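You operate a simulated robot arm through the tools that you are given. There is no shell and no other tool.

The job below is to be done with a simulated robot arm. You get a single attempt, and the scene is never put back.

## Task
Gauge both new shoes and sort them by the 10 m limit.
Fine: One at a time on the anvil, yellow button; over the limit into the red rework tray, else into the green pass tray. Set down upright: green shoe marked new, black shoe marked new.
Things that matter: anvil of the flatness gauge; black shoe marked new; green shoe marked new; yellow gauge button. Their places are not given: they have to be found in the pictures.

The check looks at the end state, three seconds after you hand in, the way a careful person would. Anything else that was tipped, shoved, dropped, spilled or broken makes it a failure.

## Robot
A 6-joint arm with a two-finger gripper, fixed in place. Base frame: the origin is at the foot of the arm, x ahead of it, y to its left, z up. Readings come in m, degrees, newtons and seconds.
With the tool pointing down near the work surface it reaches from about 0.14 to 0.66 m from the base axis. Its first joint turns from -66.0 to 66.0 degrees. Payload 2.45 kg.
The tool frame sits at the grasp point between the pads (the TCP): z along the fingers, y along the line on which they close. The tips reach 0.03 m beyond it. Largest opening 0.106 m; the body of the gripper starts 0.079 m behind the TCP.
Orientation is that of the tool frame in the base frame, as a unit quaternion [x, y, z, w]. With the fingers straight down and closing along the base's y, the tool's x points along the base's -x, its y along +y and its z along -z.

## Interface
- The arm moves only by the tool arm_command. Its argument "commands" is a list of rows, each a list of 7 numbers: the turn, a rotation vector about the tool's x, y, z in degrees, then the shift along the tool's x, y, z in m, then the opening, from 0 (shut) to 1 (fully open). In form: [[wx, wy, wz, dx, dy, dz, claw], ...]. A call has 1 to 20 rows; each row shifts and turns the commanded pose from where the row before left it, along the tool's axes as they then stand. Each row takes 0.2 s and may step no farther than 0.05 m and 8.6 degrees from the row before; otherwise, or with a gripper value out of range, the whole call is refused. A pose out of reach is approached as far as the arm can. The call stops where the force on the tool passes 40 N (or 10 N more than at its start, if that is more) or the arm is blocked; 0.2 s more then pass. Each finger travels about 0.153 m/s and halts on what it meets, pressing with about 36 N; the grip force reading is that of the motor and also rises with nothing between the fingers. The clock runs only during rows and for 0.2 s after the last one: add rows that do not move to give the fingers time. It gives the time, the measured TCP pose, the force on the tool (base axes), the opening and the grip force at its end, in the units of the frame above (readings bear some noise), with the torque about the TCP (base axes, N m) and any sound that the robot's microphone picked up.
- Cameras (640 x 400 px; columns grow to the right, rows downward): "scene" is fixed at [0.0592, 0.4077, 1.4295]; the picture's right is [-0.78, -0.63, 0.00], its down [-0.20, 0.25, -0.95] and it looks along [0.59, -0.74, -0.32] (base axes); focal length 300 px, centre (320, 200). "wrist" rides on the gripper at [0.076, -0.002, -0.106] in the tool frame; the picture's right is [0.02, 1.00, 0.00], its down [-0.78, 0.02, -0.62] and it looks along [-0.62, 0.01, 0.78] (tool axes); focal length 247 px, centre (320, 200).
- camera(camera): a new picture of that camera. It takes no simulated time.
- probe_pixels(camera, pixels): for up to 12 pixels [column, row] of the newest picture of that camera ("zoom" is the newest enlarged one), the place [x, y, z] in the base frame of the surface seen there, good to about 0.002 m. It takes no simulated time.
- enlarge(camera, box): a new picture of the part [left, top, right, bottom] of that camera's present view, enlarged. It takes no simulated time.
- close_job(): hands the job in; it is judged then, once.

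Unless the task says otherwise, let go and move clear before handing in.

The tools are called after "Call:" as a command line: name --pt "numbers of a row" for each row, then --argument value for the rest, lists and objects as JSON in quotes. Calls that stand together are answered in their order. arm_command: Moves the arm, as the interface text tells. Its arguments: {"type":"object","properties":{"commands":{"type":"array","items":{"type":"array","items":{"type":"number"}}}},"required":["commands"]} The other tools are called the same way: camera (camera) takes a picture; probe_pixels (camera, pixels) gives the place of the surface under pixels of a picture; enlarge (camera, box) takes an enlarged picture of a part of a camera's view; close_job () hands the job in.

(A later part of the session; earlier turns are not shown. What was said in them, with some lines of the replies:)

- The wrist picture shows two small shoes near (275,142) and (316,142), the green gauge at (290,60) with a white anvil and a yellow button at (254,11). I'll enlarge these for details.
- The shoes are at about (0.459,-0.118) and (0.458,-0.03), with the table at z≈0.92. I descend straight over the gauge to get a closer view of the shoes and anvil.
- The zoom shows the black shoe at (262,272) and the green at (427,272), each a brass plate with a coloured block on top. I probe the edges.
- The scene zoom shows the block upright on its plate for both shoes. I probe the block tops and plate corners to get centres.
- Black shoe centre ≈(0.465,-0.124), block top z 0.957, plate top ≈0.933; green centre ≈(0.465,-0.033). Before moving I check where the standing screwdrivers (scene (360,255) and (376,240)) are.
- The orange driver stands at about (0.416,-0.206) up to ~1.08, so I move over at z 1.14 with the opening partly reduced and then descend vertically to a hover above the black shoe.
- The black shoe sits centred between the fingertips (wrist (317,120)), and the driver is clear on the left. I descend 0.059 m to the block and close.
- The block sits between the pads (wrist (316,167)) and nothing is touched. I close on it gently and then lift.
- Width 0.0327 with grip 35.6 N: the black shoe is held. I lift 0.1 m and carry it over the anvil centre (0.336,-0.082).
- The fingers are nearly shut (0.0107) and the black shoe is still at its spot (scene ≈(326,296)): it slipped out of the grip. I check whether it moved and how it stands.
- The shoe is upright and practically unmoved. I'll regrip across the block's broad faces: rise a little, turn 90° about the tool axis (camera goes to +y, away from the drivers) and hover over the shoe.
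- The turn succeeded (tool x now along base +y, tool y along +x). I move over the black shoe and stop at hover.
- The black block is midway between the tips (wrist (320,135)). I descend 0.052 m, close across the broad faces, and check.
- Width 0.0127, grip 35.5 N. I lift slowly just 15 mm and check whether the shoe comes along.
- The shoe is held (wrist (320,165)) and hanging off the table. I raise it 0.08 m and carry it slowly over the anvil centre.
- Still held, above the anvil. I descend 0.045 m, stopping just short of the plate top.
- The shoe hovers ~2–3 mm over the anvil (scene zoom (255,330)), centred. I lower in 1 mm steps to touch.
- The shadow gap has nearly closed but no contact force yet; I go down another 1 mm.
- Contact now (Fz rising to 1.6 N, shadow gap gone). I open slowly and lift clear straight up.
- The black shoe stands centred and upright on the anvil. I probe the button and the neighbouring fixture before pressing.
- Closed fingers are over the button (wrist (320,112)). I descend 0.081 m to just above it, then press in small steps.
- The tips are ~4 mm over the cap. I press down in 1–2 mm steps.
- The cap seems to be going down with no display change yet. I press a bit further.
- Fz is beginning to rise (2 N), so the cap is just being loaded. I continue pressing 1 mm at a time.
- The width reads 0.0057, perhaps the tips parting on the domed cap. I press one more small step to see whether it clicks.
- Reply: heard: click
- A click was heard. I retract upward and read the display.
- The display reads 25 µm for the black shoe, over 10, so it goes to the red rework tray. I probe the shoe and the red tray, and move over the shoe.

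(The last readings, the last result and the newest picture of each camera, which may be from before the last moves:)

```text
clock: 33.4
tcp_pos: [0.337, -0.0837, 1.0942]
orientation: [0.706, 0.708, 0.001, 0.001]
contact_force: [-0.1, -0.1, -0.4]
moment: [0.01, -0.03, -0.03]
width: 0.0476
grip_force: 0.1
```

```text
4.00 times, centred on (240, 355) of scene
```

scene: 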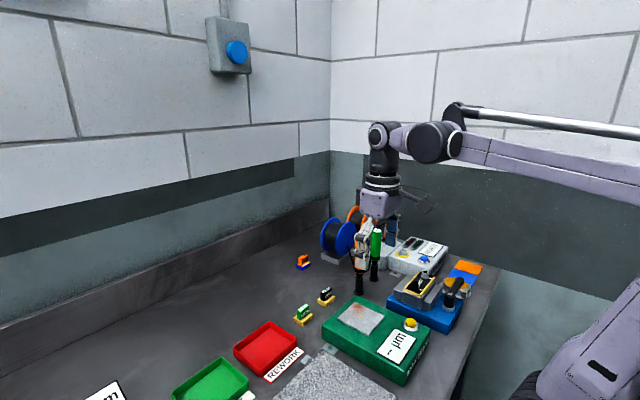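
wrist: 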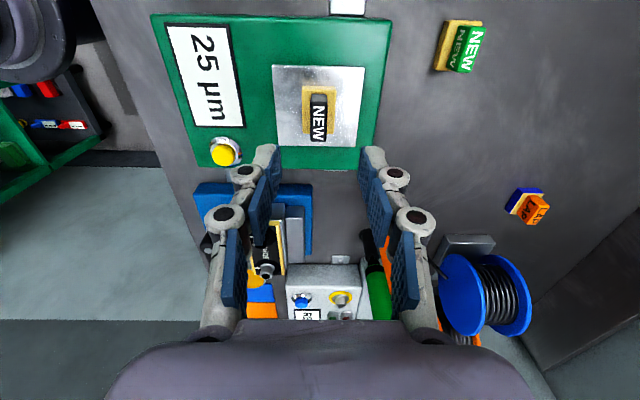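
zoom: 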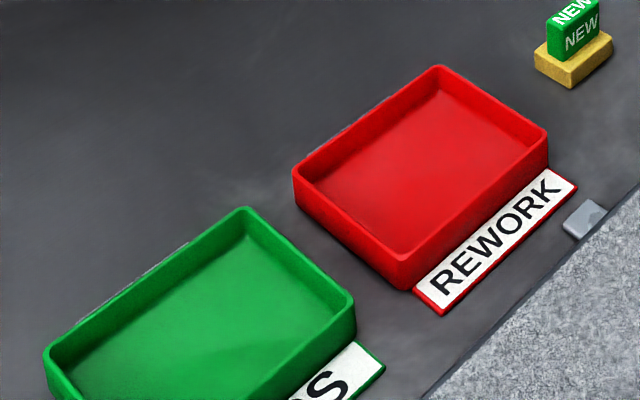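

Still 25 µm; the shoe centre is (0.337,-0.082). I descend 0.082 m around the block and also probe the trays.

Call:
probe_pixels --camera "zoom" --pixels '[[295, 172], [404, 257], [547, 130], [437, 68], [420, 160], [325, 180], [520, 130], [400, 245], [436, 85], [240, 225], [345, 300], [200, 320]]'

Call:
arm_command --pt "0 0 0 0.001 0 0.02 0.45" --pt "0 0 0 0 0 0.025 0.45" --pt "0 0 0 0 0 0.02 0.45" --pt "0 0 0 0 0 0.012 0.45" --pt "0 0 0 0 0 0.005 0.45" --pt "0 0 0 0 0 0 0.45"

Call:
enlarge --camera "scene" --box '[330, 270, 410, 330]'

```text
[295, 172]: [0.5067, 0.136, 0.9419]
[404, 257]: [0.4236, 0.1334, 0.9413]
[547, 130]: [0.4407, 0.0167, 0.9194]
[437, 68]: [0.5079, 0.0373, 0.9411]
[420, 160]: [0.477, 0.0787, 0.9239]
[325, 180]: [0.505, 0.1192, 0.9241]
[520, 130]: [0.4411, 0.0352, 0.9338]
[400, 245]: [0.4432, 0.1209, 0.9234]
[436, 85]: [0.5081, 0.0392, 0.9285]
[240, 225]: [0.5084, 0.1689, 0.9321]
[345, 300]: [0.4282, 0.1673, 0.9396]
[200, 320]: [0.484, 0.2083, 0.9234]
```

```text
clock: 34.8
tcp_pos: [0.3362, -0.0823, 1.0112]
orientation: [0.707, 0.707, 0.001, 0.001]
contact_force: [0.6, -0.8, 0.4]
moment: [0.0, -0.02, -0.01]
width: 0.0478
grip_force: 0.0
```

```text
6.67 times, centred on (370, 300) of scene
```

zoom: 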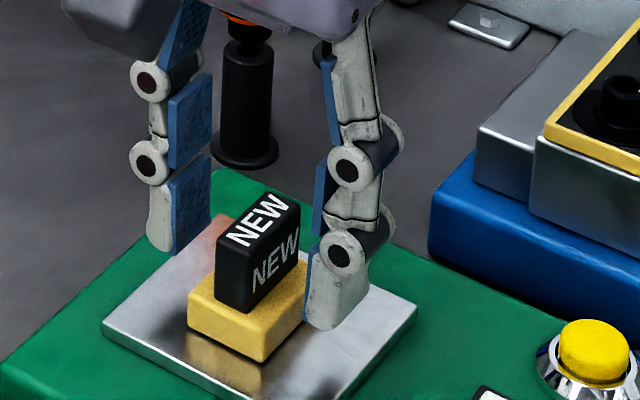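

The fingers straddle the block correctly. I close and lift slowly 15 mm first.

Call:
arm_command --pt "0 0 0 0 0 0 0.3" --pt "0 0 0 0 0 0 0.15" --pt "0 0 0 0 0 0 0" --pt "0 0 0 0 0 0 0" --pt "0 0 0 0 0 0 0" --pt "0 0 0 0 0 -0.003 0" --pt "0 0 0 0 0 -0.004 0" --pt "0 0 0 0 0 -0.006 0" --pt "0 0 0 0 0 0 0"

Call:
enlarge --camera "scene" --box '[330, 270, 410, 330]'

Call:
camera --camera "wrist"

```text
clock: 36.8
tcp_pos: [0.3375, -0.0818, 1.025]
orientation: [0.706, 0.708, 0.001, 0.0]
contact_force: [-0.2, -1.0, -0.2]
moment: [-0.01, 0.02, 0.0]
width: 0.0129
grip_force: 36.0
```

```text
6.67 times, centred on (370, 300) of scene
```

zoom: 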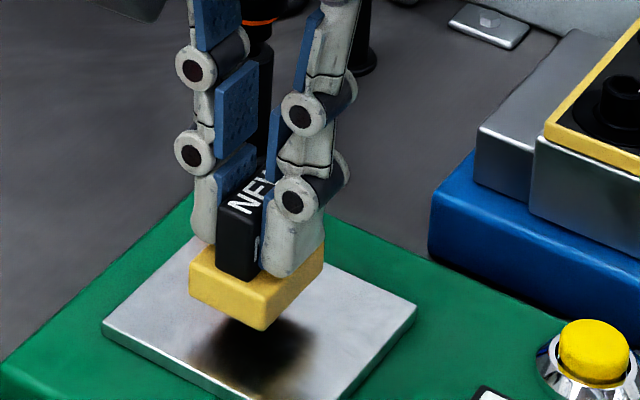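

```text
taken
```

wrist: 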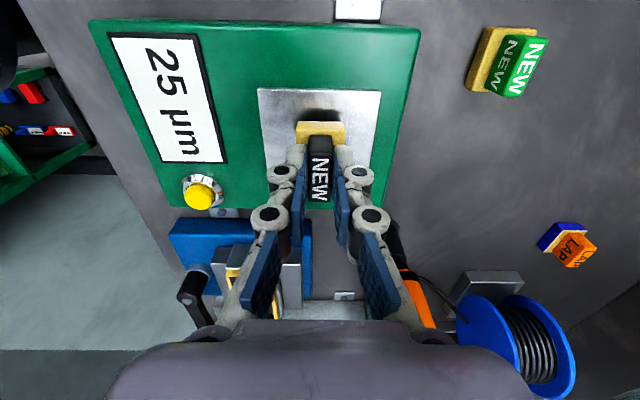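

Held again. I raise by 0.06 and carry to above the red tray centre (0.466, 0.085).

Call:
arm_command --pt "0 0 0 0 0 -0.01 0" --pt "0 0 0 0 0 -0.02 0" --pt "0 0 0 0 0 -0.02 0" --pt "0 0 0 0 0 -0.01 0" --pt "0 0 0 0.007 0.006 0 0" --pt "0 0 0 0.015 0.011 0 0" --pt "0 0 0 0.02 0.015 0 0" --pt "0 0 0 0.02 0.015 0 0" --pt "0 0 0 0.02 0.015 0 0" --pt "0 0 0 0.02 0.015 0 0" --pt "0 0 0 0.02 0.015 0 0" --pt "0 0 0 0.02 0.015 0 0" --pt "0 0 0 0.015 0.013 0 0" --pt "0 0 0 0.01 0.009 0 0" --pt "0 0 0 0 0 0 0" --pt "0 0 0 0 0 0 0"

Call:
camera --camera "wrist"

Call:
enlarge --camera "scene" --box '[200, 260, 360, 380]'

```text
clock: 40.2
tcp_pos: [0.465, 0.0845, 1.0854]
orientation: [0.706, 0.708, 0.001, 0.001]
contact_force: [-0.3, 0.4, -0.1]
moment: [-0.03, 0.0, -0.03]
width: 0.0129
grip_force: 35.7
```

```text
taken
```

wrist: 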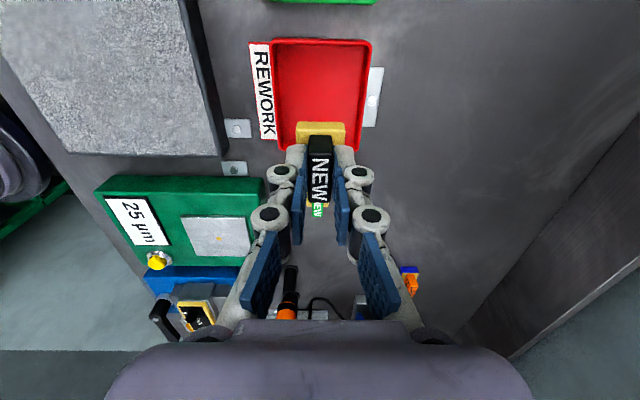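

```text
3.33 times, centred on (280, 320) of scene
```

zoom: 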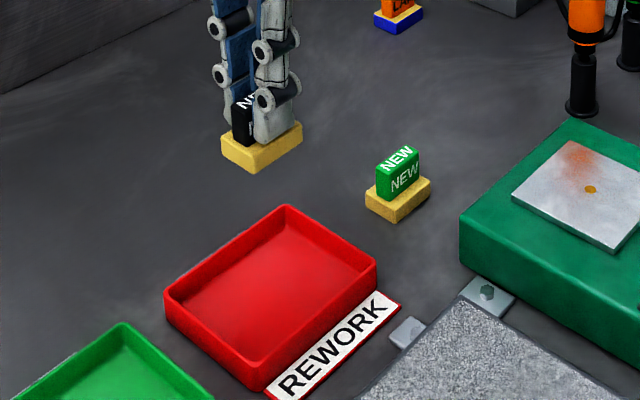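

The shoe hangs level over the tray. I descend 0.112 m to about 3–4 mm above the tray floor.

Call:
arm_command --pt "0 0 0 0 0 0.02 0" --pt "0 0 0 0 0 0.025 0" --pt "0 0 0 0 0 0.025 0" --pt "0 0 0 0 0 0.02 0" --pt "0 0 0 0 0 0.012 0" --pt "0 0 0 0 0 0.008 0" --pt "0 0 0 0 0 0.002 0" --pt "0 0 0 0 0 0 0" --pt "0 0 0 0 0 0 0"

Call:
enlarge --camera "scene" --box '[220, 295, 320, 370]'

```text
clock: 42.2
tcp_pos: [0.4648, 0.0851, 0.9734]
orientation: [0.706, 0.708, 0.0, 0.0]
contact_force: [0.6, 0.6, -0.5]
moment: [0.02, -0.01, -0.02]
width: 0.0126
grip_force: 35.9
```

```text
5.33 times, centred on (270, 332) of scene
```

zoom: 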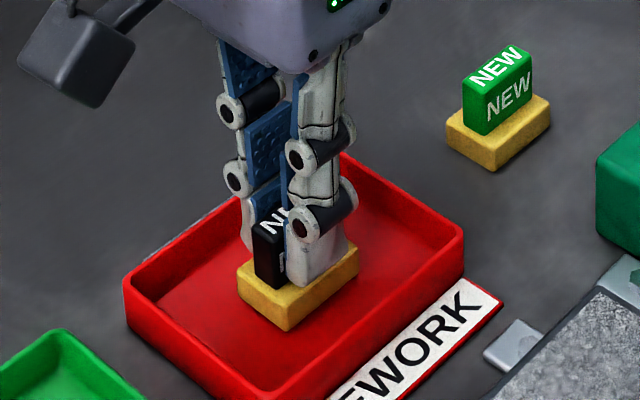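

The shoe is ~4 mm above the tray floor. I lower in 1 mm steps until the force rises.

Call:
arm_command --pt "0 0 0 0 0 0.001 0" --pt "0 0 0 0 0 0.001 0" --pt "0 0 0 0 0 0.001 0" --pt "0 0 0 0 0 0.001 0" --pt "0 0 0 0 0 0 0"

Call:
enlarge --camera "scene" --box '[240, 315, 300, 360]'

```text
clock: 43.4
tcp_pos: [0.4632, 0.0861, 0.9699]
orientation: [0.707, 0.707, 0.001, 0.001]
contact_force: [-1.5, -1.1, 34.0]
moment: [-0.07, 0.03, -0.01]
width: 0.0131
grip_force: 36.0
```

```text
8.89 times, centred on (270, 338) of scene
```

zoom: 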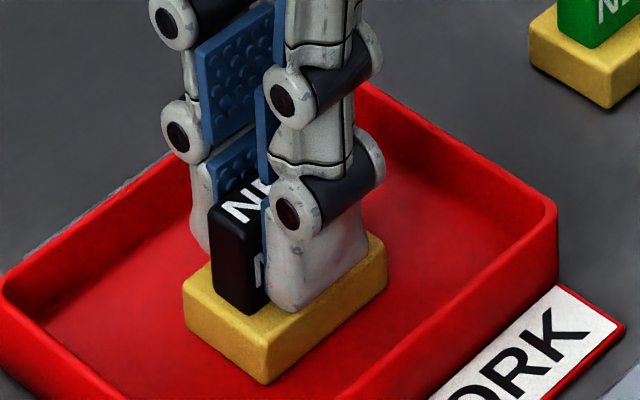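

Contact reached at 34 N; I ease up 1 mm, then open gently and rise.

Call:
arm_command --pt "0 0 0 0 0 -0.001 0" --pt "0 0 0 0 0 0 0.0" --pt "0 0 0 0 0 0 0.15" --pt "0 0 0 0 0 0 0.25" --pt "0 0 0 0 0 0 0.38" --pt "0 0 0 0 0 0 0.38" --pt "0 0 0 0 0 -0.02 0.38" --pt "0 0 0 0 0 -0.03 0.38" --pt "0 0 0 0 0 -0.035 0.38" --pt "0 0 0 0 0 -0.03 0.4" --pt "0 0 0 0 0 0 0.45"

Call:
enlarge --camera "scene" --box '[220, 280, 340, 370]'

Call:
camera --camera "wrist"

```text
clock: 45.8
tcp_pos: [0.4663, 0.0843, 1.0869]
orientation: [0.706, 0.708, 0.001, 0.001]
contact_force: [-0.1, -0.2, 0.1]
moment: [-0.01, 0.0, -0.01]
width: 0.0477
grip_force: 0.1
```

```text
4.44 times, centred on (280, 325) of scene
```

zoom: 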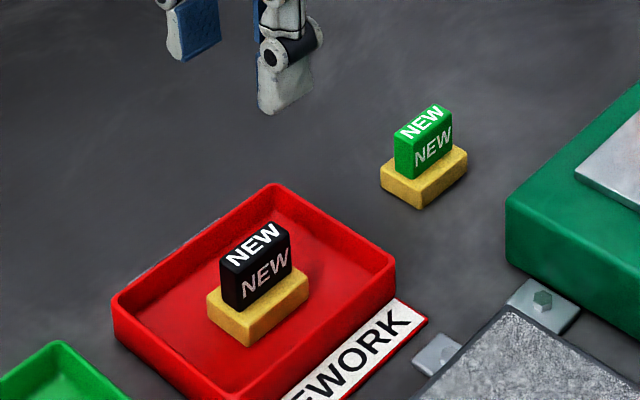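

```text
taken
```

wrist: 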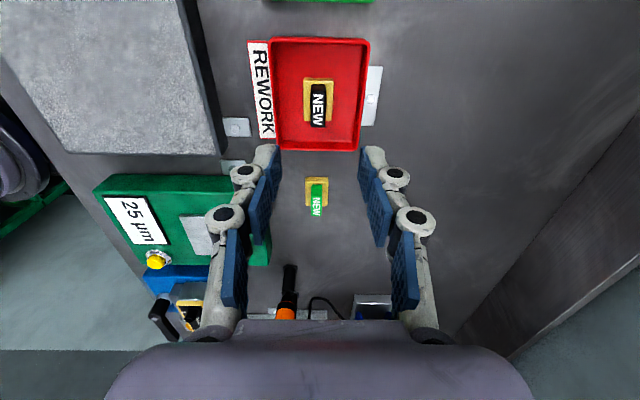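

The black shoe stands upright in the red tray. Next I move over the green shoe at (0.465,-0.033) and hover.

Call:
arm_command --pt "0 0 0 -0.03 0 0 0.45" --pt "0 0 0 -0.03 0 0 0.45" --pt "0 0 0 -0.03 0 0 0.45" --pt "0 0 0 -0.0273 0 0 0.45" --pt "0 0 0 0 0 0.03 0.45" --pt "0 0 0 0 0 0.03 0.45" --pt "0 0 0 0 0 0.01 0.45" --pt "0 0 0 0 0 0 0.45" --pt "0 0 0 0 0 0 0.45"

Call:
camera --camera "wrist"

Call:
enlarge --camera "scene" --box '[260, 260, 340, 320]'

```text
clock: 47.8
tcp_pos: [0.464, -0.0323, 1.0147]
orientation: [0.707, 0.708, 0.001, 0.001]
contact_force: [-0.1, -0.2, -0.1]
moment: [0.02, 0.0, -0.04]
width: 0.0479
grip_force: 0.0
```

```text
taken
```

wrist: 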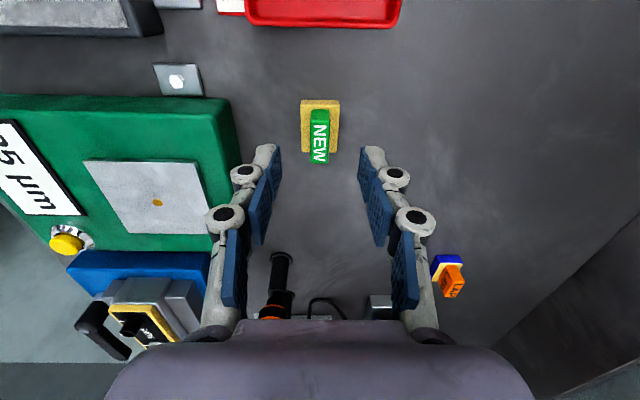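

```text
6.67 times, centred on (300, 290) of scene
```

zoom: 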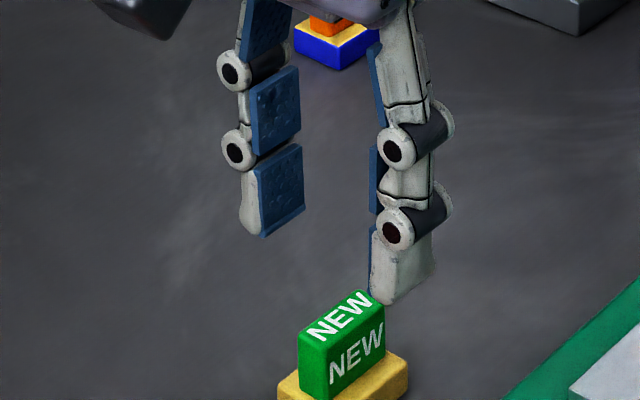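

The green block is centred between the tips (wrist (320,135)). I descend 0.049 m, close, then lift slowly 13 mm.

Call:
arm_command --pt "0 0 0 0 0 0.02 0.45" --pt "0 0 0 0 0 0.018 0.45" --pt "0 0 0 0 0 0.011 0.45" --pt "0 0 0 0 0 0 0.45" --pt "0 0 0 0 0 0 0.3" --pt "0 0 0 0 0 0 0.15" --pt "0 0 0 0 0 0 0" --pt "0 0 0 0 0 0 0" --pt "0 0 0 0 0 0 0"

Call:
enlarge --camera "scene" --box '[260, 260, 340, 320]'

Call:
camera --camera "wrist"

```text
clock: 49.8
tcp_pos: [0.4647, -0.032, 0.9659]
orientation: [0.707, 0.707, 0.001, 0.001]
contact_force: [0.5, 0.2, -0.2]
moment: [-0.02, -0.01, 0.0]
width: 0.0128
grip_force: 36.1
```

```text
6.67 times, centred on (300, 290) of scene
```

zoom: 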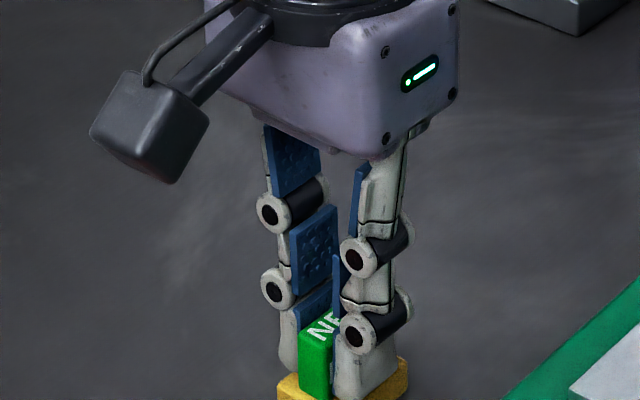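

```text
taken
```

wrist: 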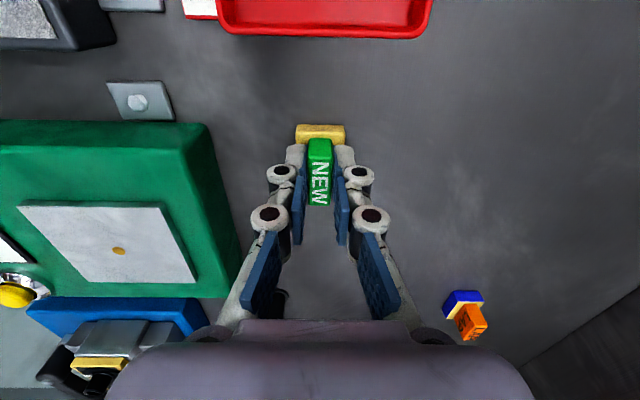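

Gripped (0.0128, 36 N). I lift, carry to over the anvil and check.

Call:
arm_command --pt "0 0 0 0 0 -0.003 0" --pt "0 0 0 0 0 -0.006 0" --pt "0 0 0 0 0 -0.012 0" --pt "0 0 0 0 0 -0.02 0" --pt "0 0 0 0 0 -0.022 0" --pt "0 0 0 0 0 -0.02 0" --pt "0 0 0 0 0 -0.012 0" --pt "0 0 0 -0.005 -0.012 0 0" --pt "0 0 0 -0.008 -0.02 0 0" --pt "0 0 0 -0.008 -0.022 0 0" --pt "0 0 0 -0.008 -0.022 0 0" --pt "0 0 0 -0.008 -0.022 0 0" --pt "0 0 0 -0.008 -0.018 0 0" --pt "0 0 0 -0.005 -0.012 0 0" --pt "0 0 0 0 0 0 0" --pt "0 0 0 0 0 0 0"

Call:
camera --camera "wrist"

Call:
enlarge --camera "scene" --box '[300, 250, 420, 340]'

```text
clock: 53.2
tcp_pos: [0.3361, -0.0815, 1.0604]
orientation: [0.707, 0.708, 0.001, 0.001]
contact_force: [-0.5, 0.1, -0.3]
moment: [0.01, 0.0, 0.0]
width: 0.0128
grip_force: 35.8
```

```text
taken
```

wrist: 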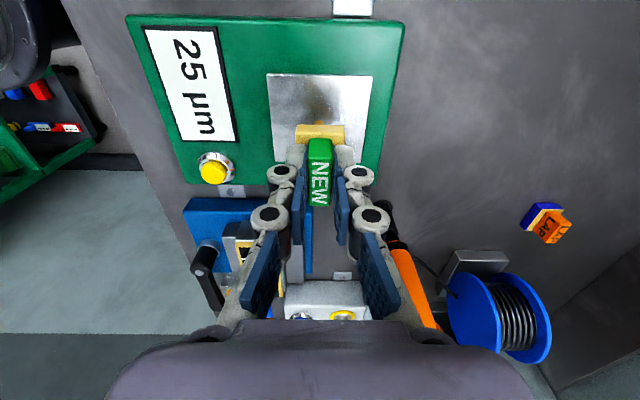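

```text
4.44 times, centred on (360, 295) of scene
```

zoom: 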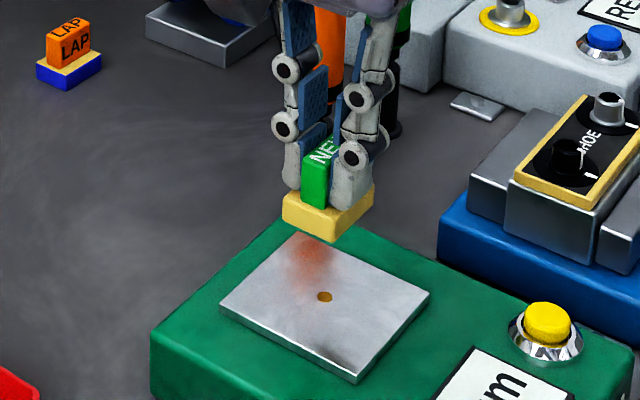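

The green shoe is above the anvil. I descend 0.046 m then check the gap.

Call:
arm_command --pt "0 0 0 0 0 0.015 0" --pt "0 0 0 0 0 0.015 0" --pt "0 0 0 0 0 0.01 0" --pt "0 0 0 0 0 0.005 0" --pt "0 0 0 0 0 0.002 0" --pt "0 0 0 0 0 0 0" --pt "0 0 0 0 0 0 0"

Call:
enlarge --camera "scene" --box '[330, 270, 410, 330]'

```text
clock: 54.8
tcp_pos: [0.3372, -0.0825, 1.0131]
orientation: [0.706, 0.708, 0.001, 0.001]
contact_force: [0.8, -0.3, -0.5]
moment: [-0.02, 0.01, 0.01]
width: 0.0131
grip_force: 35.6
```

```text
6.67 times, centred on (370, 300) of scene
```

zoom: 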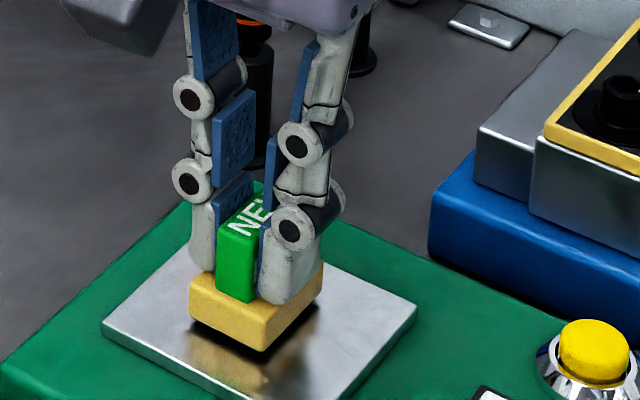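

Call:
arm_command --pt "0 0 0 0 0 0.001 0" --pt "0 0 0 0 0 0.0005 0" --pt "0 0 0 0 0 0 0"

Call:
enlarge --camera "scene" --box '[330, 270, 410, 330]'

```text
clock: 55.6
tcp_pos: [0.3373, -0.0818, 1.013]
orientation: [0.707, 0.707, 0.001, 0.001]
contact_force: [-0.8, 0.1, -0.3]
moment: [0.0, 0.01, 0.0]
width: 0.0126
grip_force: 36.0
```

```text
6.67 times, centred on (370, 300) of scene
```

zoom: 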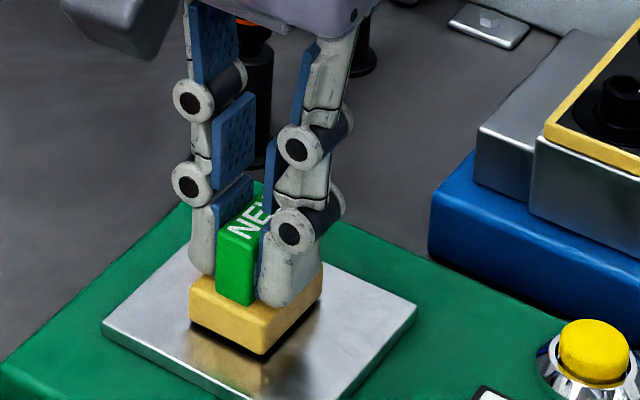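

A thin shadow gap remains and no force; I lower 1.5 mm more.

Call:
arm_command --pt "0 0 0 0 0 0.001 0" --pt "0 0 0 0 0 0.0005 0" --pt "0 0 0 0 0 0 0"

Call:
enlarge --camera "scene" --box '[330, 270, 410, 330]'

```text
clock: 56.4
tcp_pos: [0.3362, -0.0812, 1.0116]
orientation: [0.707, 0.707, 0.001, 0.0]
contact_force: [0.0, 1.4, 5.5]
moment: [0.02, 0.02, 0.0]
width: 0.0126
grip_force: 36.4
```

```text
6.67 times, centred on (370, 300) of scene
```

zoom: 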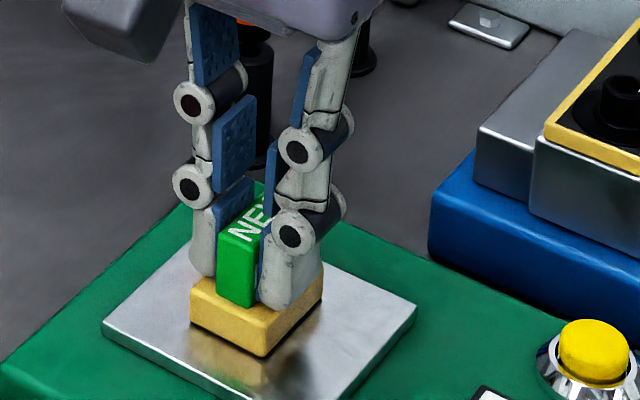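

Contact at 5.5 N. I open, rise, and look.

Call:
arm_command --pt "0 0 0 0 0 0 0.16" --pt "0 0 0 0 0 0 0.3" --pt "0 0 0 0 0 0 0.45" --pt "0 0 0 0 0 0 0.45" --pt "0 0 0 0 0 -0.02 0.45" --pt "0 0 0 0 0 -0.03 0.45" --pt "0 0 0 0 0 -0.03 0.45" --pt "0 0 0 0 0 0 0.45"

Call:
enlarge --camera "scene" --box '[330, 270, 450, 360]'

Call:
camera --camera "wrist"

```text
clock: 58.2
tcp_pos: [0.3368, -0.0818, 1.0912]
orientation: [0.707, 0.707, 0.0, 0.0]
contact_force: [-0.4, 0.1, -0.2]
moment: [0.02, -0.01, 0.02]
width: 0.0478
grip_force: 0.1
```

```text
4.44 times, centred on (390, 315) of scene
```

zoom: 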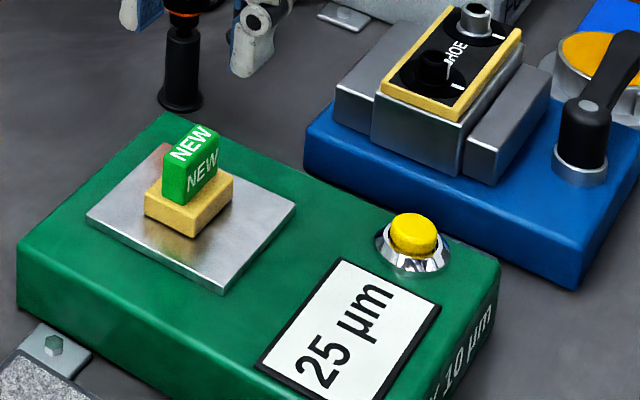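

```text
taken
```

wrist: 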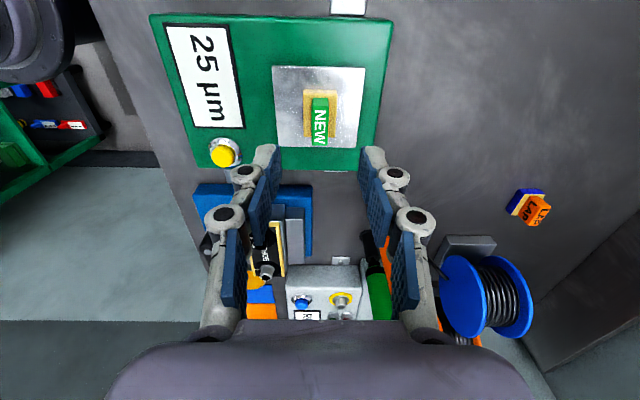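

The green shoe stands centred on the anvil; display still shows the old 25. I move over the button with fingers shut and descend to just above it.

Call:
arm_command --pt "0 0 0 -0.01 -0.02 0 0" --pt "0 0 0 -0.01 -0.02 0 0" --pt "0 0 0 -0.01 -0.02 0 0" --pt "0 0 0 -0.01 -0.02 0 0" --pt "0 0 0 -0.0087 -0.019 0 0" --pt "0 0 0 0 0 0 0" --pt "0 0 0 0 0 0.025 0" --pt "0 0 0 0 0 0.025 0" --pt "0 0 0 0 0 0.02 0" --pt "0 0 0 0 0 0.01 0" --pt "0 0 0 0 0 0 0"

Call:
enlarge --camera "scene" --box '[360, 290, 440, 350]'

```text
clock: 60.6
tcp_pos: [0.237, -0.1297, 1.0103]
orientation: [0.707, 0.707, 0.001, 0.0]
contact_force: [0.0, 0.1, -0.3]
moment: [-0.01, 0.02, 0.01]
width: 0.0
grip_force: 28.6
```

```text
6.67 times, centred on (400, 320) of scene
```

zoom: 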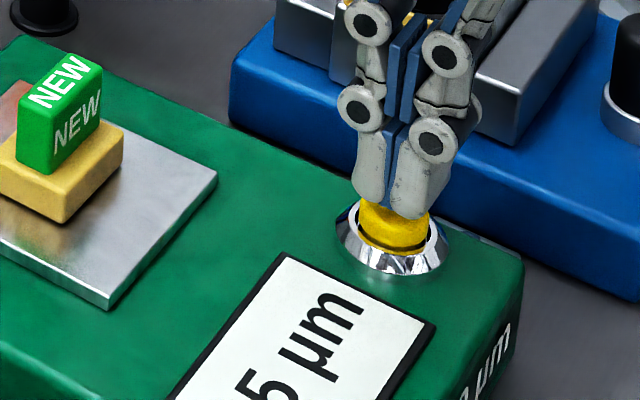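

Positioned as before. I press in small steps to the depth that clicked last time.

Call:
arm_command --pt "0 0 0 0 0 0.002 0" --pt "0 0 0 0 0 0.002 0" --pt "0 0 0 0 0 0.002 0" --pt "0 0 0 0 0 0.001 0" --pt "0 0 0 0 0 0.001 0" --pt "0 0 0 0 0 0.001 0" --pt "0 0 0 0 0 0.001 0" --pt "0 0 0 0 0 0.001 0" --pt "0 0 0 0 0 0 0"

Call:
enlarge --camera "scene" --box '[360, 310, 440, 370]'

```text
clock: 62.6
tcp_pos: [0.2383, -0.1315, 1.0001]
orientation: [0.706, 0.708, 0.001, 0.001]
contact_force: [0.1, 0.5, 2.5]
moment: [-0.03, 0.0, 0.02]
width: 0.0059
grip_force: 28.3
```

```text
6.67 times, centred on (400, 340) of scene
```

zoom: 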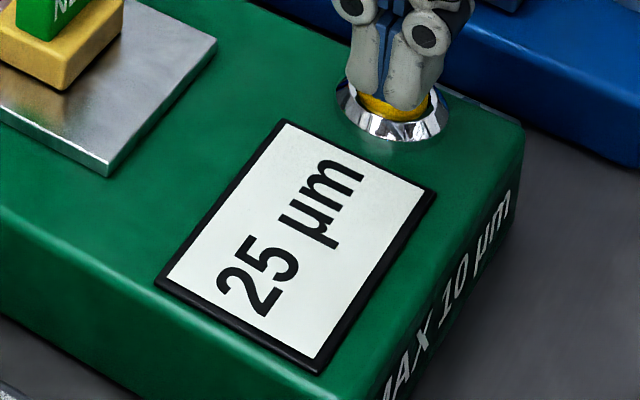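

No click yet, force 2.5 N; one more millimetre.

Call:
arm_command --pt "0 0 0 0 0 0.0007 0" --pt "0 0 0 0 0 0.0006 0" --pt "0 0 0 0 0 0 0"

Call:
enlarge --camera "scene" --box '[360, 310, 440, 370]'

```text
clock: 63.4
tcp_pos: [0.2379, -0.1302, 0.9985]
orientation: [0.706, 0.708, 0.001, 0.001]
contact_force: [0.4, -0.8, 3.2]
moment: [-0.04, 0.03, 0.0]
width: 0.0061
grip_force: 28.4
heard: click
```

```text
6.67 times, centred on (400, 340) of scene
```

zoom: 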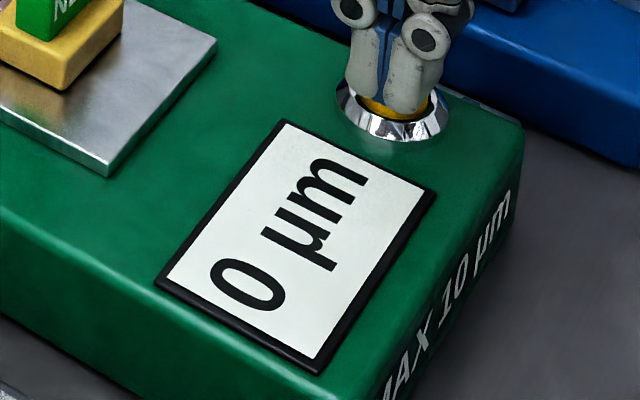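

A click, and the display shows 0 µm at this instant — possibly mid-measurement. I retract and re-read it after it has settled.

Call:
arm_command --pt "0 0 0 0 0 -0.005 0" --pt "0 0 0 0 0 -0.02 0" --pt "0 0 0 0 0 -0.03 0" --pt "0 0 0 0 0 -0.03 0" --pt "0 0 0 0 0 0 0" --pt "0 0 0 0 0 0 0"

Call:
enlarge --camera "scene" --box '[340, 290, 440, 370]'

```text
clock: 64.8
tcp_pos: [0.2388, -0.1309, 1.0835]
orientation: [0.706, 0.708, 0.0, 0.001]
contact_force: [-0.9, 0.3, 0.2]
moment: [0.0, 0.0, 0.0]
width: 0.0001
grip_force: 28.2
```

```text
5.00 times, centred on (390, 330) of scene
```

zoom: 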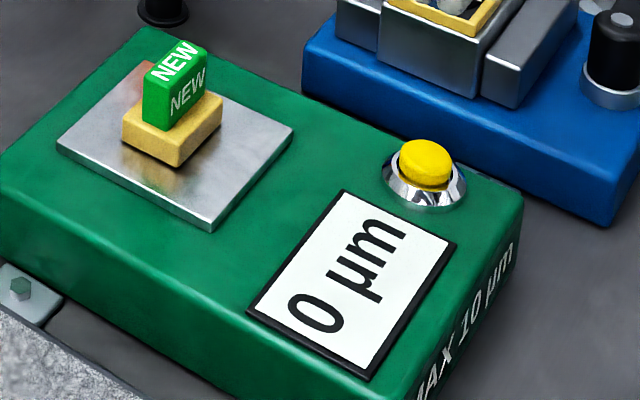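

The display holds 0 µm. I wait with a move back over the shoe and re-read before deciding.

Call:
arm_command --pt "0 0 0 0.01 0.02 -0.005 0.2" --pt "0 0 0 0.01 0.02 -0.005 0.45" --pt "0 0 0 0.01 0.02 0 0.45" --pt "0 0 0 0.01 0.02 0 0.45" --pt "0 0 0 0.009 0.018 0 0.45" --pt "0 0 0 0 0 0 0.45" --pt "0 0 0 0 0 0 0.45" --pt "0 0 0 0 0 0 0.45" --pt "0 0 0 0 0 0 0.45" --pt "0 0 0 0 0 0 0.45"

Call:
camera --camera "wrist"

Call:
enlarge --camera "scene" --box '[340, 290, 440, 370]'

Call:
probe_pixels --camera "zoom" --pixels '[[172, 62], [150, 77], [198, 50], [126, 136], [178, 160], [218, 103]]'

```text
clock: 67.0
tcp_pos: [0.3358, -0.0813, 1.0951]
orientation: [0.706, 0.708, 0.0, 0.0]
contact_force: [0.3, 0.1, -0.3]
moment: [0.02, 0.01, 0.01]
width: 0.0477
grip_force: 0.0
```

```text
taken
```

wrist: 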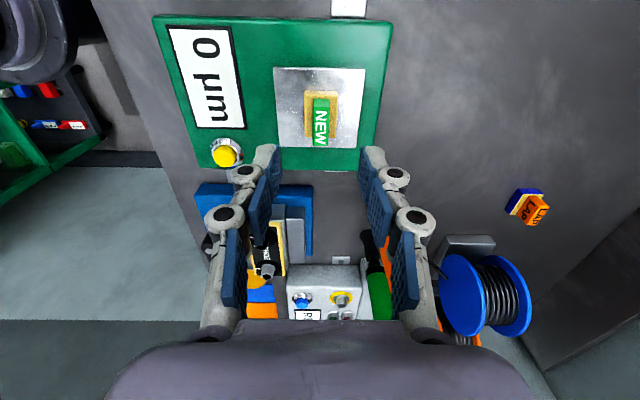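

```text
5.00 times, centred on (390, 330) of scene
```

zoom: 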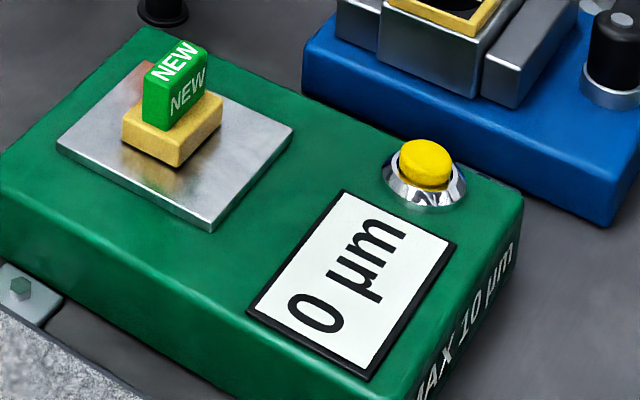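

```text
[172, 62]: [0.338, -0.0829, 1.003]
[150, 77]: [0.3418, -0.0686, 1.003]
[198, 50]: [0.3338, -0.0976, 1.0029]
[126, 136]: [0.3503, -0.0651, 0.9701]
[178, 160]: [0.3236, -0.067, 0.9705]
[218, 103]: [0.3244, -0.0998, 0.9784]
```

It is stably 0 µm, within the limit: the green shoe goes to the green pass tray. I descend 0.083 m around the block, close, and lift slowly.

Call:
arm_command --pt "0 0 0 -0.001 0.001 0.02 0.45" --pt "0 0 0 0 0 0.025 0.45" --pt "0 0 0 0 0 0.02 0.45" --pt "0 0 0 0 0 0.012 0.45" --pt "0 0 0 0 0 0.006 0.45" --pt "0 0 0 0 0 0 0.45" --pt "0 0 0 0 0 0 0.3" --pt "0 0 0 0 0 0 0.15" --pt "0 0 0 0 0 0 0" --pt "0 0 0 0 0 0 0" --pt "0 0 0 0 0 0 0"

Call:
enlarge --camera "scene" --box '[330, 270, 410, 330]'

Call:
enlarge --camera "scene" --box '[150, 340, 310, 400]'

Call:
probe_pixels --camera "zoom" --pixels '[[285, 65], [390, 150], [90, 195], [240, 150], [200, 200], [295, 72]]'

```text
clock: 69.4
tcp_pos: [0.3373, -0.0833, 1.012]
orientation: [0.707, 0.708, 0.001, 0.001]
contact_force: [0.4, 0.6, 0.5]
moment: [-0.03, -0.02, 0.0]
width: 0.0128
grip_force: 36.3
```

```text
6.67 times, centred on (370, 300) of scene
```

zoom: 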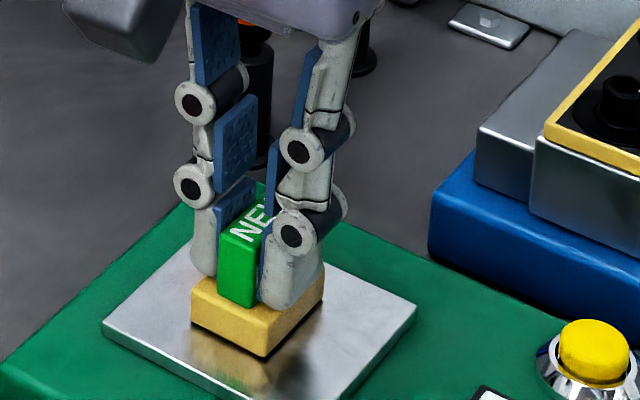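

```text
4.00 times, centred on (230, 370) of scene
```

zoom: 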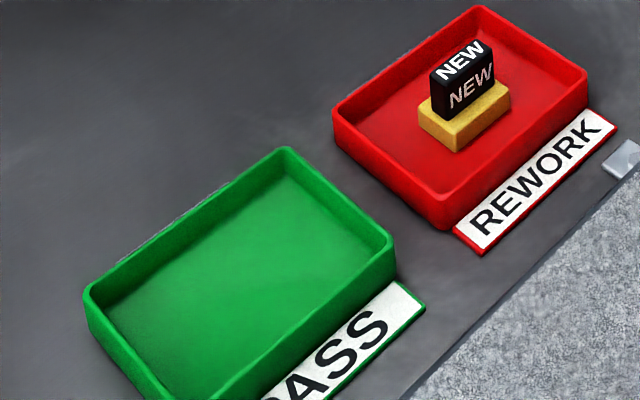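

```text
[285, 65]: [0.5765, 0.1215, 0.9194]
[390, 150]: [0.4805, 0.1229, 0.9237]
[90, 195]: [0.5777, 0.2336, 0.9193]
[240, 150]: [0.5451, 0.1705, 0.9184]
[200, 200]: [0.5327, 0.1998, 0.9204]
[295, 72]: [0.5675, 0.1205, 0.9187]
```

Gripped. I lift 13 mm and up, and probe the green tray corners at zoom (283,150), (390,243), (88,295).

Call:
probe_pixels --camera "zoom" --pixels '[[283, 150], [392, 241], [88, 295], [240, 270], [285, 165], [375, 245], [110, 300], [160, 390]]'

Call:
arm_command --pt "0 0 0 0 0 -0.003 0" --pt "0 0 0 0 0 -0.006 0" --pt "0 0 0 0 0 -0.014 0" --pt "0 0 0 0 0 -0.02 0" --pt "0 0 0 0 0 -0.02 0" --pt "0 0 0 0 0 -0.013 0" --pt "0 0 0 0 0 0 0"

Call:
camera --camera "wrist"

```text
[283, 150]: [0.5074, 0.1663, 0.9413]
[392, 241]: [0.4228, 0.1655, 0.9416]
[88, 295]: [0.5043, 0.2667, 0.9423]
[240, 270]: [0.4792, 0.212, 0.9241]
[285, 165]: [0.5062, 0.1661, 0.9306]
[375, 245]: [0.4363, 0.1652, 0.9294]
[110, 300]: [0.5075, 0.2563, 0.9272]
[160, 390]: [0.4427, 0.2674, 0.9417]
```

```text
clock: 71.0
tcp_pos: [0.3361, -0.0839, 1.0869]
orientation: [0.706, 0.708, 0.001, 0.001]
contact_force: [-0.1, 0.0, -0.1]
moment: [0.01, 0.02, -0.01]
width: 0.0128
grip_force: 36.5
```

```text
taken
```

wrist: 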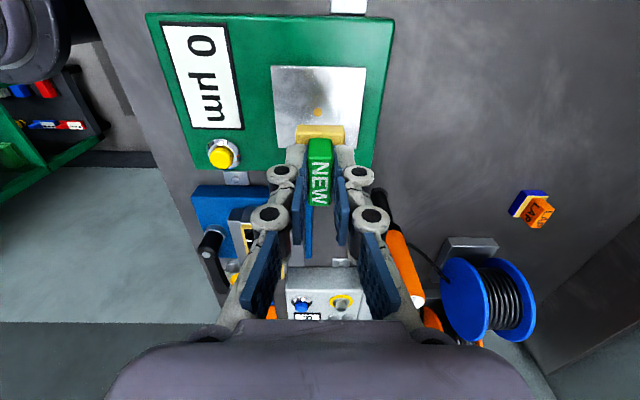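

Held and clear. Before carrying, I check the heights of things around the green tray (spec card, lamp) in the wide views.

Call:
camera --camera "scene"

Call:
probe_pixels --camera "scene" --pixels '[[105, 392], [120, 382], [310, 395], [335, 375], [150, 360], [90, 398], [60, 395], [245, 398]]'

Call:
arm_command --pt "0 0 0 0.012 0.006 -0.01 0" --pt "0 0 0 0.02 0.01 -0.01 0" --pt "0 0 0 0.022 0.012 -0.01 0" --pt "0 0 0 0.022 0.012 0 0" --pt "0 0 0 0.022 0.012 0 0" --pt "0 0 0 0.022 0.012 0 0" --pt "0 0 0 0.02 0.012 0 0" --pt "0 0 0 0 0 0 0"

Call:
camera --camera "wrist"

```text
taken
```

scene: 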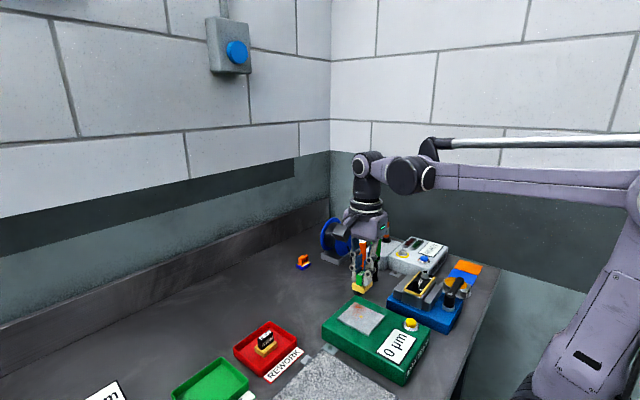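

```text
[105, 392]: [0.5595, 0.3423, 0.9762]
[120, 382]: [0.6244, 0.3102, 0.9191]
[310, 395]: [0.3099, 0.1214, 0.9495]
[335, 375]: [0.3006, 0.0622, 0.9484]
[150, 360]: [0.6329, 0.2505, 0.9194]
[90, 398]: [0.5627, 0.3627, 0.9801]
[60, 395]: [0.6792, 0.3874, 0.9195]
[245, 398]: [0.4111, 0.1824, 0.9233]
```

```text
clock: 72.8
tcp_pos: [0.4121, 0.0584, 1.116]
orientation: [0.707, 0.708, 0.0, 0.0]
contact_force: [0.1, 0.1, 0.1]
moment: [0.04, 0.0, 0.03]
width: 0.0128
grip_force: 36.3
```

```text
taken
```

wrist: 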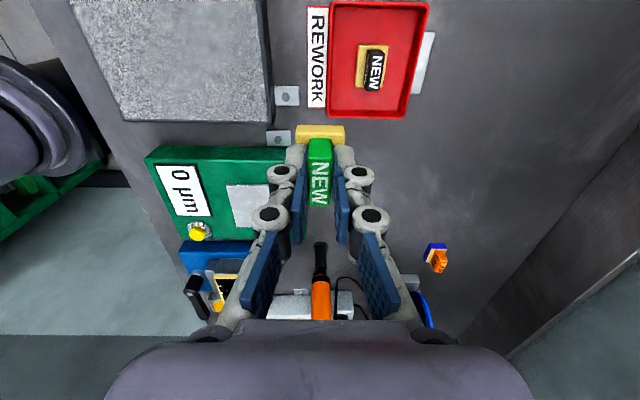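

The card near (0.56,0.34) is only ~0.98 high, well under the camera's height. I continue to above the green tray centre (0.465, 0.216).

Call:
arm_command --pt "0 0 0 0.012 0.004 0 0" --pt "0 0 0 0.02 0.007 0 0" --pt "0 0 0 0.022 0.0075 0 0" --pt "0 0 0 0.022 0.0075 0 0" --pt "0 0 0 0.022 0.0075 0 0" --pt "0 0 0 0.022 0.0075 0 0" --pt "0 0 0 0.022 0.007 0 0" --pt "0 0 0 0.0156 0.005 0 0" --pt "0 0 0 0 0 0 0" --pt "0 0 0 0 0 0 0"

Call:
camera --camera "wrist"

Call:
enlarge --camera "scene" --box '[140, 280, 300, 400]'

```text
clock: 75.0
tcp_pos: [0.4654, 0.2143, 1.1165]
orientation: [0.706, 0.708, 0.0, 0.001]
contact_force: [-0.3, 0.1, -1.3]
moment: [0.01, -0.03, 0.01]
width: 0.0129
grip_force: 36.0
```

```text
taken
```

wrist: 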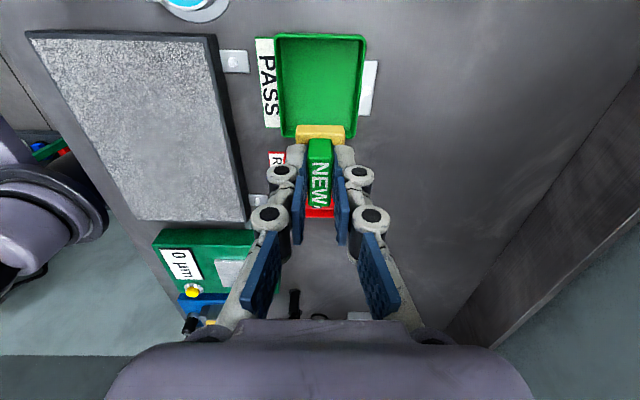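

```text
3.33 times, centred on (220, 340) of scene
```

zoom: 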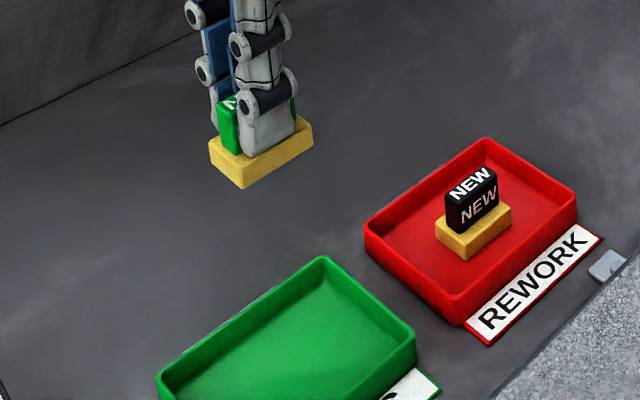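

Over the green tray, level. I descend 0.142 m to a few mm above the tray floor.

Call:
arm_command --pt "0 0 0 0 0 0.02 0" --pt "0 0 0 0 0 0.025 0" --pt "0 0 0 0 0 0.025 0" --pt "0 0 0 0 0 0.025 0" --pt "0 0 0 0 0 0.02 0" --pt "0 0 0 0 0 0.015 0" --pt "0 0 0 0 0 0.008 0" --pt "0 0 0 0 0 0.004 0" --pt "0 0 0 0 0 0 0" --pt "0 0 0 0 0 0 0"

Call:
enlarge --camera "scene" --box '[160, 335, 260, 400]'

```text
clock: 77.2
tcp_pos: [0.4647, 0.216, 0.974]
orientation: [0.706, 0.708, 0.001, 0.0]
contact_force: [0.6, 0.8, -0.4]
moment: [0.03, 0.02, 0.02]
width: 0.0129
grip_force: 35.8
```

```text
6.15 times, centred on (210, 368) of scene
```

zoom: 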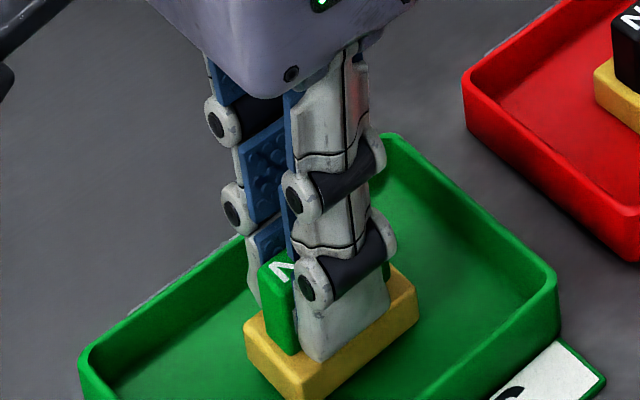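

Just above the floor (expected contact near TCP z 0.970). I step down 2 mm, then check.

Call:
arm_command --pt "0 0 0 0 0 0.001 0" --pt "0 0 0 0 0 0.001 0" --pt "0 0 0 0 0 0.0005 0" --pt "0 0 0 0 0 0 0"

```text
clock: 78.2
tcp_pos: [0.466, 0.2147, 0.9734]
orientation: [0.707, 0.708, 0.0, 0.001]
contact_force: [0.0, 0.2, -0.2]
moment: [-0.01, 0.01, 0.01]
width: 0.0129
grip_force: 35.8
```

No force yet; continuing by half-millimetre steps.

Call:
arm_command --pt "0 0 0 0 0 0.0007 0" --pt "0 0 0 0 0 0.0007 0" --pt "0 0 0 0 0 0 0"

Call:
enlarge --camera "scene" --box '[160, 335, 260, 400]'

```text
clock: 79.0
tcp_pos: [0.4649, 0.2147, 0.9712]
orientation: [0.707, 0.707, 0.001, 0.001]
contact_force: [-0.1, -0.2, -0.3]
moment: [0.0, 0.02, 0.02]
width: 0.0128
grip_force: 36.2
```

```text
6.15 times, centred on (210, 368) of scene
```

zoom: 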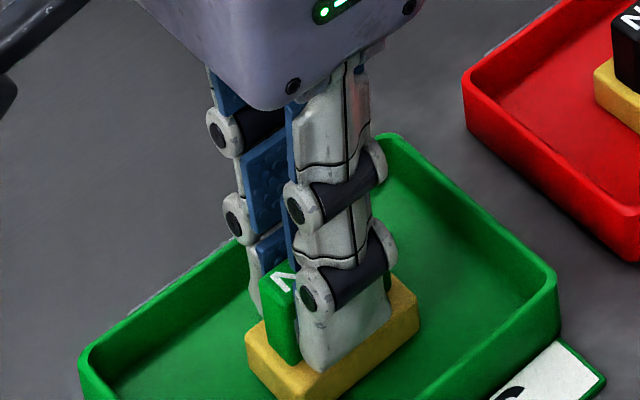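

Call:
arm_command --pt "0 0 0 0 0 0.0006 0" --pt "0 0 0 0 0 0.0004 0" --pt "0 0 0 0 0 0 0"

```text
clock: 79.8
tcp_pos: [0.4641, 0.2157, 0.9698]
orientation: [0.706, 0.708, 0.001, 0.001]
contact_force: [-0.3, 0.2, -0.4]
moment: [0.0, 0.02, 0.01]
width: 0.0128
grip_force: 36.4
```

Call:
arm_command --pt "0 0 0 0 0 0.0005 0" --pt "0 0 0 0 0 0 0"

```text
clock: 80.4
tcp_pos: [0.4662, 0.2158, 0.9704]
orientation: [0.706, 0.708, 0.0, 0.0]
contact_force: [0.0, -0.6, 0.1]
moment: [-0.01, -0.02, 0.01]
width: 0.0127
grip_force: 35.9
```

Call:
arm_command --pt "0 0 0 0 0 0.0006 0" --pt "0 0 0 0 0 0 0"

```text
clock: 81.0
tcp_pos: [0.4662, 0.2152, 0.9692]
orientation: [0.707, 0.708, 0.0, 0.001]
contact_force: [-0.9, 0.6, 6.6]
moment: [-0.02, 0.05, -0.02]
width: 0.0127
grip_force: 36.0
```

Contact at 6.6 N on the tray floor. I open gently and rise clear.

Call:
arm_command --pt "0 0 0 0 0 0 0.15" --pt "0 0 0 0 0 0 0.25" --pt "0 0 0 0 0 0 0.36" --pt "0 0 0 0 0 0 0.36" --pt "0 0 0 0 0 -0.02 0.36" --pt "0 0 0 0 0 -0.03 0.36" --pt "0 0 0 0 0 -0.035 0.36" --pt "0 0 0 0 0 -0.04 0.36" --pt "0 0 0 0 0 -0.04 0.36" --pt "0 0 0 0 0 -0.04 0.36" --pt "0 0 0 0 0 0 0.36"

Call:
camera --camera "wrist"

Call:
camera --camera "scene"

Call:
enlarge --camera "scene" --box '[150, 300, 310, 400]'

```text
clock: 83.4
tcp_pos: [0.4667, 0.2148, 1.1731]
orientation: [0.707, 0.707, 0.001, 0.0]
contact_force: [-0.3, 0.7, -0.2]
moment: [0.0, -0.01, -0.01]
width: 0.038
grip_force: 0.0
```

```text
taken
```

wrist: 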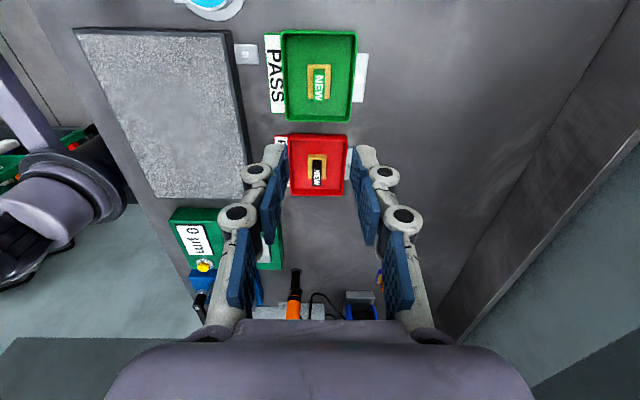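

```text
taken
```

scene: 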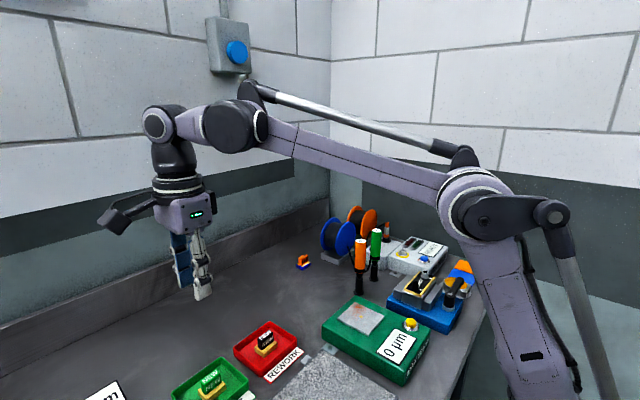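

```text
4.00 times, centred on (230, 350) of scene
```

zoom: 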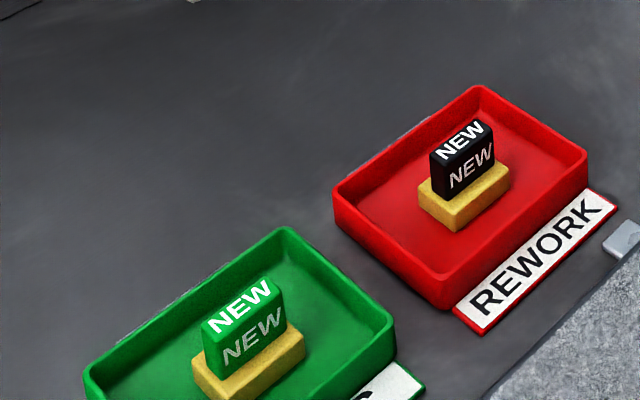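

Both shoes stand upright in their trays: black (25 µm) in the red tray at zoom (465,175), green (0 µm) in the green tray at (247,330). The arm is clear and everything else looks undisturbed, so I hand in.

Call:
close_job

```text
The job is handed in.
```

Both new shoes were gauged one at a time on the anvil and sorted by the 10 µm limit. I then handed the job in; no verdict has come back yet.

| Shoe | Gauge reading | Tray |
|---|---|---|
| Black, marked new | 25 µm (over the limit) | Red rework |
| Green, marked new | 0 µm (within the limit) | Green pass |

- **Final state:** the last pictures show both shoes upright in their trays and nothing else visibly moved. The arm had let go and lifted clear.
- **Slip on the first pick-up:** the black shoe slid out of the grip before it left the table. It shifted by about 1 mm and stayed upright, so I turned the gripper 90° and picked it up across its broad faces.
- **Hard set-down:** I pressed the black shoe onto the tray floor at about 34 N before easing off and letting go.
- **Green reading:** I did not press the button a second time to confirm the 0 µm. The display held it steady for more than three seconds.
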